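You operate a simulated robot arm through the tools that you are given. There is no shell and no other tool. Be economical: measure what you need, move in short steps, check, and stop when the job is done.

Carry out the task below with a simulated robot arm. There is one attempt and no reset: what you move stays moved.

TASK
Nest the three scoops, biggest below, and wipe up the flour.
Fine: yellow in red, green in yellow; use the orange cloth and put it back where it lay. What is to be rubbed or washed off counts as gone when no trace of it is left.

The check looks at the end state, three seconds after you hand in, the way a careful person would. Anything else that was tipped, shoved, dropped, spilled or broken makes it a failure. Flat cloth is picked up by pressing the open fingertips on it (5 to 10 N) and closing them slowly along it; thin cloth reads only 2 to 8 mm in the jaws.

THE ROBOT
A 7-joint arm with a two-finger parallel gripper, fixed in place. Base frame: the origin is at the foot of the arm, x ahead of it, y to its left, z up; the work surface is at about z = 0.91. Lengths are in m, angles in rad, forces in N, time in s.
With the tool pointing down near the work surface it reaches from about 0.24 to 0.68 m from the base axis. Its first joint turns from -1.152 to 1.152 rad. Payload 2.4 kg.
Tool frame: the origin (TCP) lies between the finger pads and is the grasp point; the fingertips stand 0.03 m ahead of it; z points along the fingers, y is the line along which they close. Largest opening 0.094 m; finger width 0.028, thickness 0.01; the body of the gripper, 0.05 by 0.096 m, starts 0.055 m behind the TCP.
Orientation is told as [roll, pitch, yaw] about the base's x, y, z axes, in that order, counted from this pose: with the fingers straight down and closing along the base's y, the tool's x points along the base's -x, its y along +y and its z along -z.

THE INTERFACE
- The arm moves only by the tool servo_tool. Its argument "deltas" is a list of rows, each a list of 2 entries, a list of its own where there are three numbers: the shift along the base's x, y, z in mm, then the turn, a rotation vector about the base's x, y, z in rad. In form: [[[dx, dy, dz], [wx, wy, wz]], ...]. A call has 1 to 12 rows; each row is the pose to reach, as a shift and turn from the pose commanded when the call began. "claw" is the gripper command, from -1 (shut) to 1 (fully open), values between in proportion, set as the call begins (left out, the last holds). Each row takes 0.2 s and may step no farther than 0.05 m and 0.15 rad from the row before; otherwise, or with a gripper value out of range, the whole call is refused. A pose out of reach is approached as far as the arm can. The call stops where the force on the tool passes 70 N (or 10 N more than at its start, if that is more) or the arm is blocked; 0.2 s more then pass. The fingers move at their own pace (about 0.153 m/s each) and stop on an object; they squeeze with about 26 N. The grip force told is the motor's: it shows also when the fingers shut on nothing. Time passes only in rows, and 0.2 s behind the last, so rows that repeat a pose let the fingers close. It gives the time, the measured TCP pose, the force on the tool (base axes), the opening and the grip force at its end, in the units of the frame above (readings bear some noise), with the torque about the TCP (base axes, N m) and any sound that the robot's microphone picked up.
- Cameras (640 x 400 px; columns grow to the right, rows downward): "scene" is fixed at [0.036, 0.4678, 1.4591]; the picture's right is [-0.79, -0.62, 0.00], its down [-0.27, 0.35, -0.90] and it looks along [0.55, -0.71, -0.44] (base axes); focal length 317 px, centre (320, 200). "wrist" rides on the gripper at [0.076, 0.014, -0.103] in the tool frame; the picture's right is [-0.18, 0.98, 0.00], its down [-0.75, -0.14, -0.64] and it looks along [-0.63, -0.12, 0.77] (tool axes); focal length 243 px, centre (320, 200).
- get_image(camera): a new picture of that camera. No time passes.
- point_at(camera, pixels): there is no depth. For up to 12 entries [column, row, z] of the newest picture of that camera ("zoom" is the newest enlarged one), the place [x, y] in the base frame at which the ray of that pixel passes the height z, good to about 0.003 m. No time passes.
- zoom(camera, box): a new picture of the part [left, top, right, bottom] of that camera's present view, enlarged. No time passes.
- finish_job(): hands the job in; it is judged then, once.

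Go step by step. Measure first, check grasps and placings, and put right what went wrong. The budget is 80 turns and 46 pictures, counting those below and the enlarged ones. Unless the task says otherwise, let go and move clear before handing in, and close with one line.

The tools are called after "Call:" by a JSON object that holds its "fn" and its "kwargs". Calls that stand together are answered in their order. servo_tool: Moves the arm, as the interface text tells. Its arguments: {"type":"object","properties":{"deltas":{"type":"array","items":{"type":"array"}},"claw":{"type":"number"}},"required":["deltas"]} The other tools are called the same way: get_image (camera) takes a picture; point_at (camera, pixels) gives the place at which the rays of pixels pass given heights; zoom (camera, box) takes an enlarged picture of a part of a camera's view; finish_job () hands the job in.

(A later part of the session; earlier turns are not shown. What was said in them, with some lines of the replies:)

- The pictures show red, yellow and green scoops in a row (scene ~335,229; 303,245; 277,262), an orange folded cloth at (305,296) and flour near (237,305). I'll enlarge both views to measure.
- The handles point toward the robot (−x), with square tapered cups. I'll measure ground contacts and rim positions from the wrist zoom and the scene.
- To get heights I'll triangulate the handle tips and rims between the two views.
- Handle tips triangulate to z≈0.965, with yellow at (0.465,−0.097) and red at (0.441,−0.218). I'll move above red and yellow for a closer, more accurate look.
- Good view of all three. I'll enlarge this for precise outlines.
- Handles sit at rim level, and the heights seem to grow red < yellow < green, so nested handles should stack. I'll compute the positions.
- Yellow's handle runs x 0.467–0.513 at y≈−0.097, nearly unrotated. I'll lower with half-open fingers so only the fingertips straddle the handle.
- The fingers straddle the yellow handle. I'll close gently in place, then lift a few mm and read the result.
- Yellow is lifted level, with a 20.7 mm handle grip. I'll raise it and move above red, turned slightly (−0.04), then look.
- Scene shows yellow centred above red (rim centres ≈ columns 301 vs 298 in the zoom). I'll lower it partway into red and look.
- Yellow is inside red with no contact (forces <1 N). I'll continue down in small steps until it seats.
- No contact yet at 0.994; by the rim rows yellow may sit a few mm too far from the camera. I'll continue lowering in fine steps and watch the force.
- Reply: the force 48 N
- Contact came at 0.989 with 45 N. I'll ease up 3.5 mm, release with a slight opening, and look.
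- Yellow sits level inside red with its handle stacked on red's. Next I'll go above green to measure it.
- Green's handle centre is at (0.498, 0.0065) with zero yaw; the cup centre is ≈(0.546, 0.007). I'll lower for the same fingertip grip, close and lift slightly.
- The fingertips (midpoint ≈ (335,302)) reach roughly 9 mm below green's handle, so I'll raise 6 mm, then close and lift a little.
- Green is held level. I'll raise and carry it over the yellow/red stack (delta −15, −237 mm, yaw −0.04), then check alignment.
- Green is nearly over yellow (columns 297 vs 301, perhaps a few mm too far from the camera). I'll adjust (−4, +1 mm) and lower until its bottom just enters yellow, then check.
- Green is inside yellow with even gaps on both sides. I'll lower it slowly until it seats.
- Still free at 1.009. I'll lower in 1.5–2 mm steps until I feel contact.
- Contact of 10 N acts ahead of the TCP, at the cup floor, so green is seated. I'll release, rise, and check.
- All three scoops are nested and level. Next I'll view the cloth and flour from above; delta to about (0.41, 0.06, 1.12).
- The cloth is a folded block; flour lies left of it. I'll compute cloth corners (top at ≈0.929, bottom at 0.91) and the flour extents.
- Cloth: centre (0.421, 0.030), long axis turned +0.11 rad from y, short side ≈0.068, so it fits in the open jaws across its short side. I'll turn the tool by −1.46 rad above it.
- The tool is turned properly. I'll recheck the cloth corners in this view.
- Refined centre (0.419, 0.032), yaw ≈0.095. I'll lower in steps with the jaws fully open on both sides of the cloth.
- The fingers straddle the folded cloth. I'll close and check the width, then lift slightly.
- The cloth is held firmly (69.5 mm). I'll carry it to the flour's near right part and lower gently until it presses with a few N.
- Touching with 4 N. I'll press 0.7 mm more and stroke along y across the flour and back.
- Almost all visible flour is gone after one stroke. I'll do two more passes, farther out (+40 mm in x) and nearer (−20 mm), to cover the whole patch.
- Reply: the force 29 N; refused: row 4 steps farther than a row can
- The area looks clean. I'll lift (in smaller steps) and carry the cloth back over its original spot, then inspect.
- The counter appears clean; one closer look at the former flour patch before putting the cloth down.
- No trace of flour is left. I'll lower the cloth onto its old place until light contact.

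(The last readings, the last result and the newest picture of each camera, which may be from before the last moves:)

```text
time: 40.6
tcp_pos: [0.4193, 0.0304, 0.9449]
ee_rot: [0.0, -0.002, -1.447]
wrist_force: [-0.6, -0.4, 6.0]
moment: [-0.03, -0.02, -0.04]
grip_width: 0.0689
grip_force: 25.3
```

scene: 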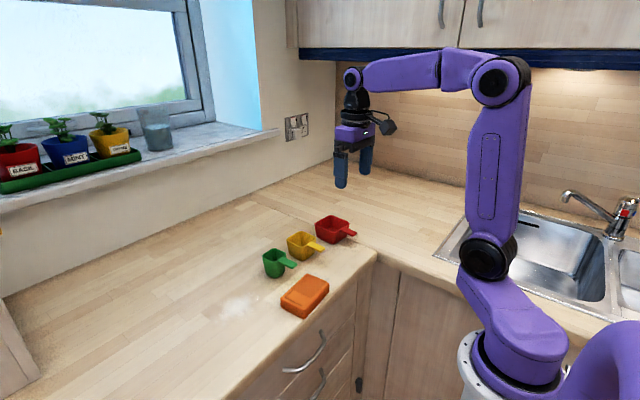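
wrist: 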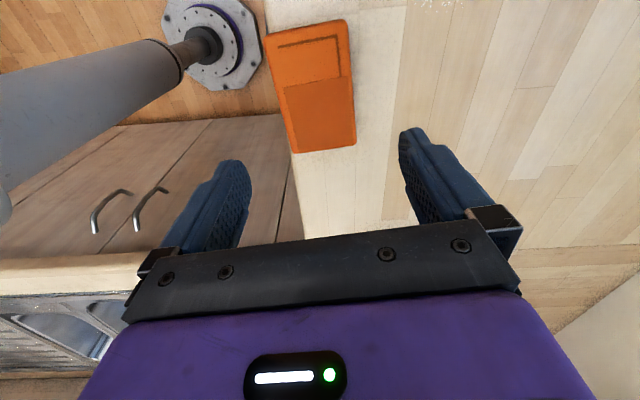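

Light contact of 6 N. I'll release, rise clear and check everything.

Call:
{"fn": "servo_tool", "kwargs": {"claw": 1, "deltas": [[[0, 0, 0], [0, 0, 0]], [[0, 0, 0], [0, 0, 0]], [[0, 0, 0], [0, 0, 0]], [[0, 0, 20], [0, 0, 0]], [[0, 0, 60], [0, 0, 0]], [[0, 0, 105], [0, 0, 0]], [[0, 0, 150], [0, 0, 0]], [[0, 0, 195], [0, 0, 0]], [[0, 0, 195], [0, 0, 0]]]}}

Call:
{"fn": "zoom", "kwargs": {"camera": "scene", "box": [200, 190, 380, 330]}}

Call:
{"fn": "get_image", "kwargs": {"camera": "scene"}}

```text
time: 42.6
tcp_pos: [0.4162, 0.0294, 1.1409]
ee_rot: [-0.002, 0.0, -1.447]
wrist_force: [-0.1, 0.2, -0.1]
moment: [0.0, 0.01, -0.03]
grip_width: 0.094
grip_force: 0.1
```

```text
2.86 times, centred on (290, 260) of scene
```

zoom: 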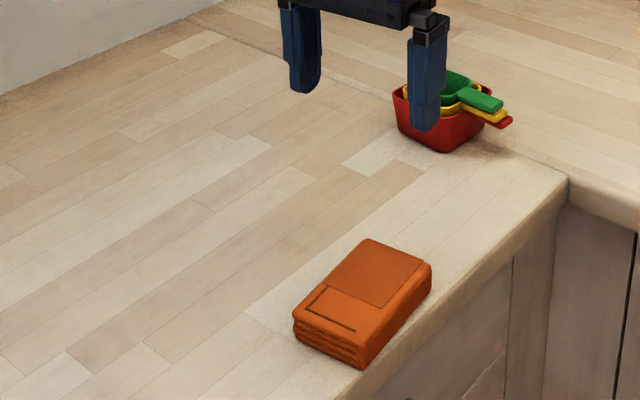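

```text
9 pictures are left
```

scene: 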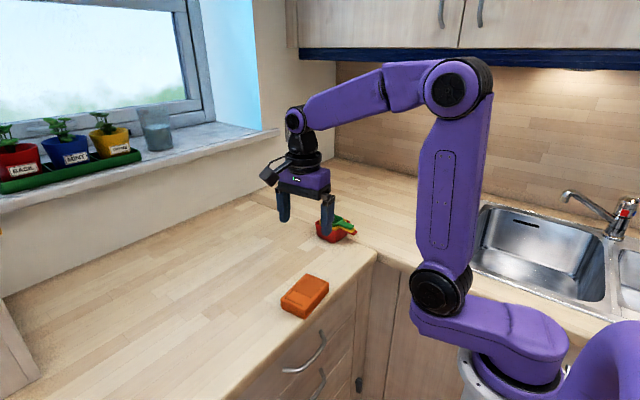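

The cloth is back at its original outline (zoom 293–432 × 238–370), the counter is clean, the scoops are nested and the gripper is clear. I'm handing in.

Call:
{"fn": "finish_job", "kwargs": {}}

```text
The job is handed in.
```

The three scoops are nested (green in yellow in red), the flour is wiped up with no trace left in the pictures, and the orange cloth is back where it lay.
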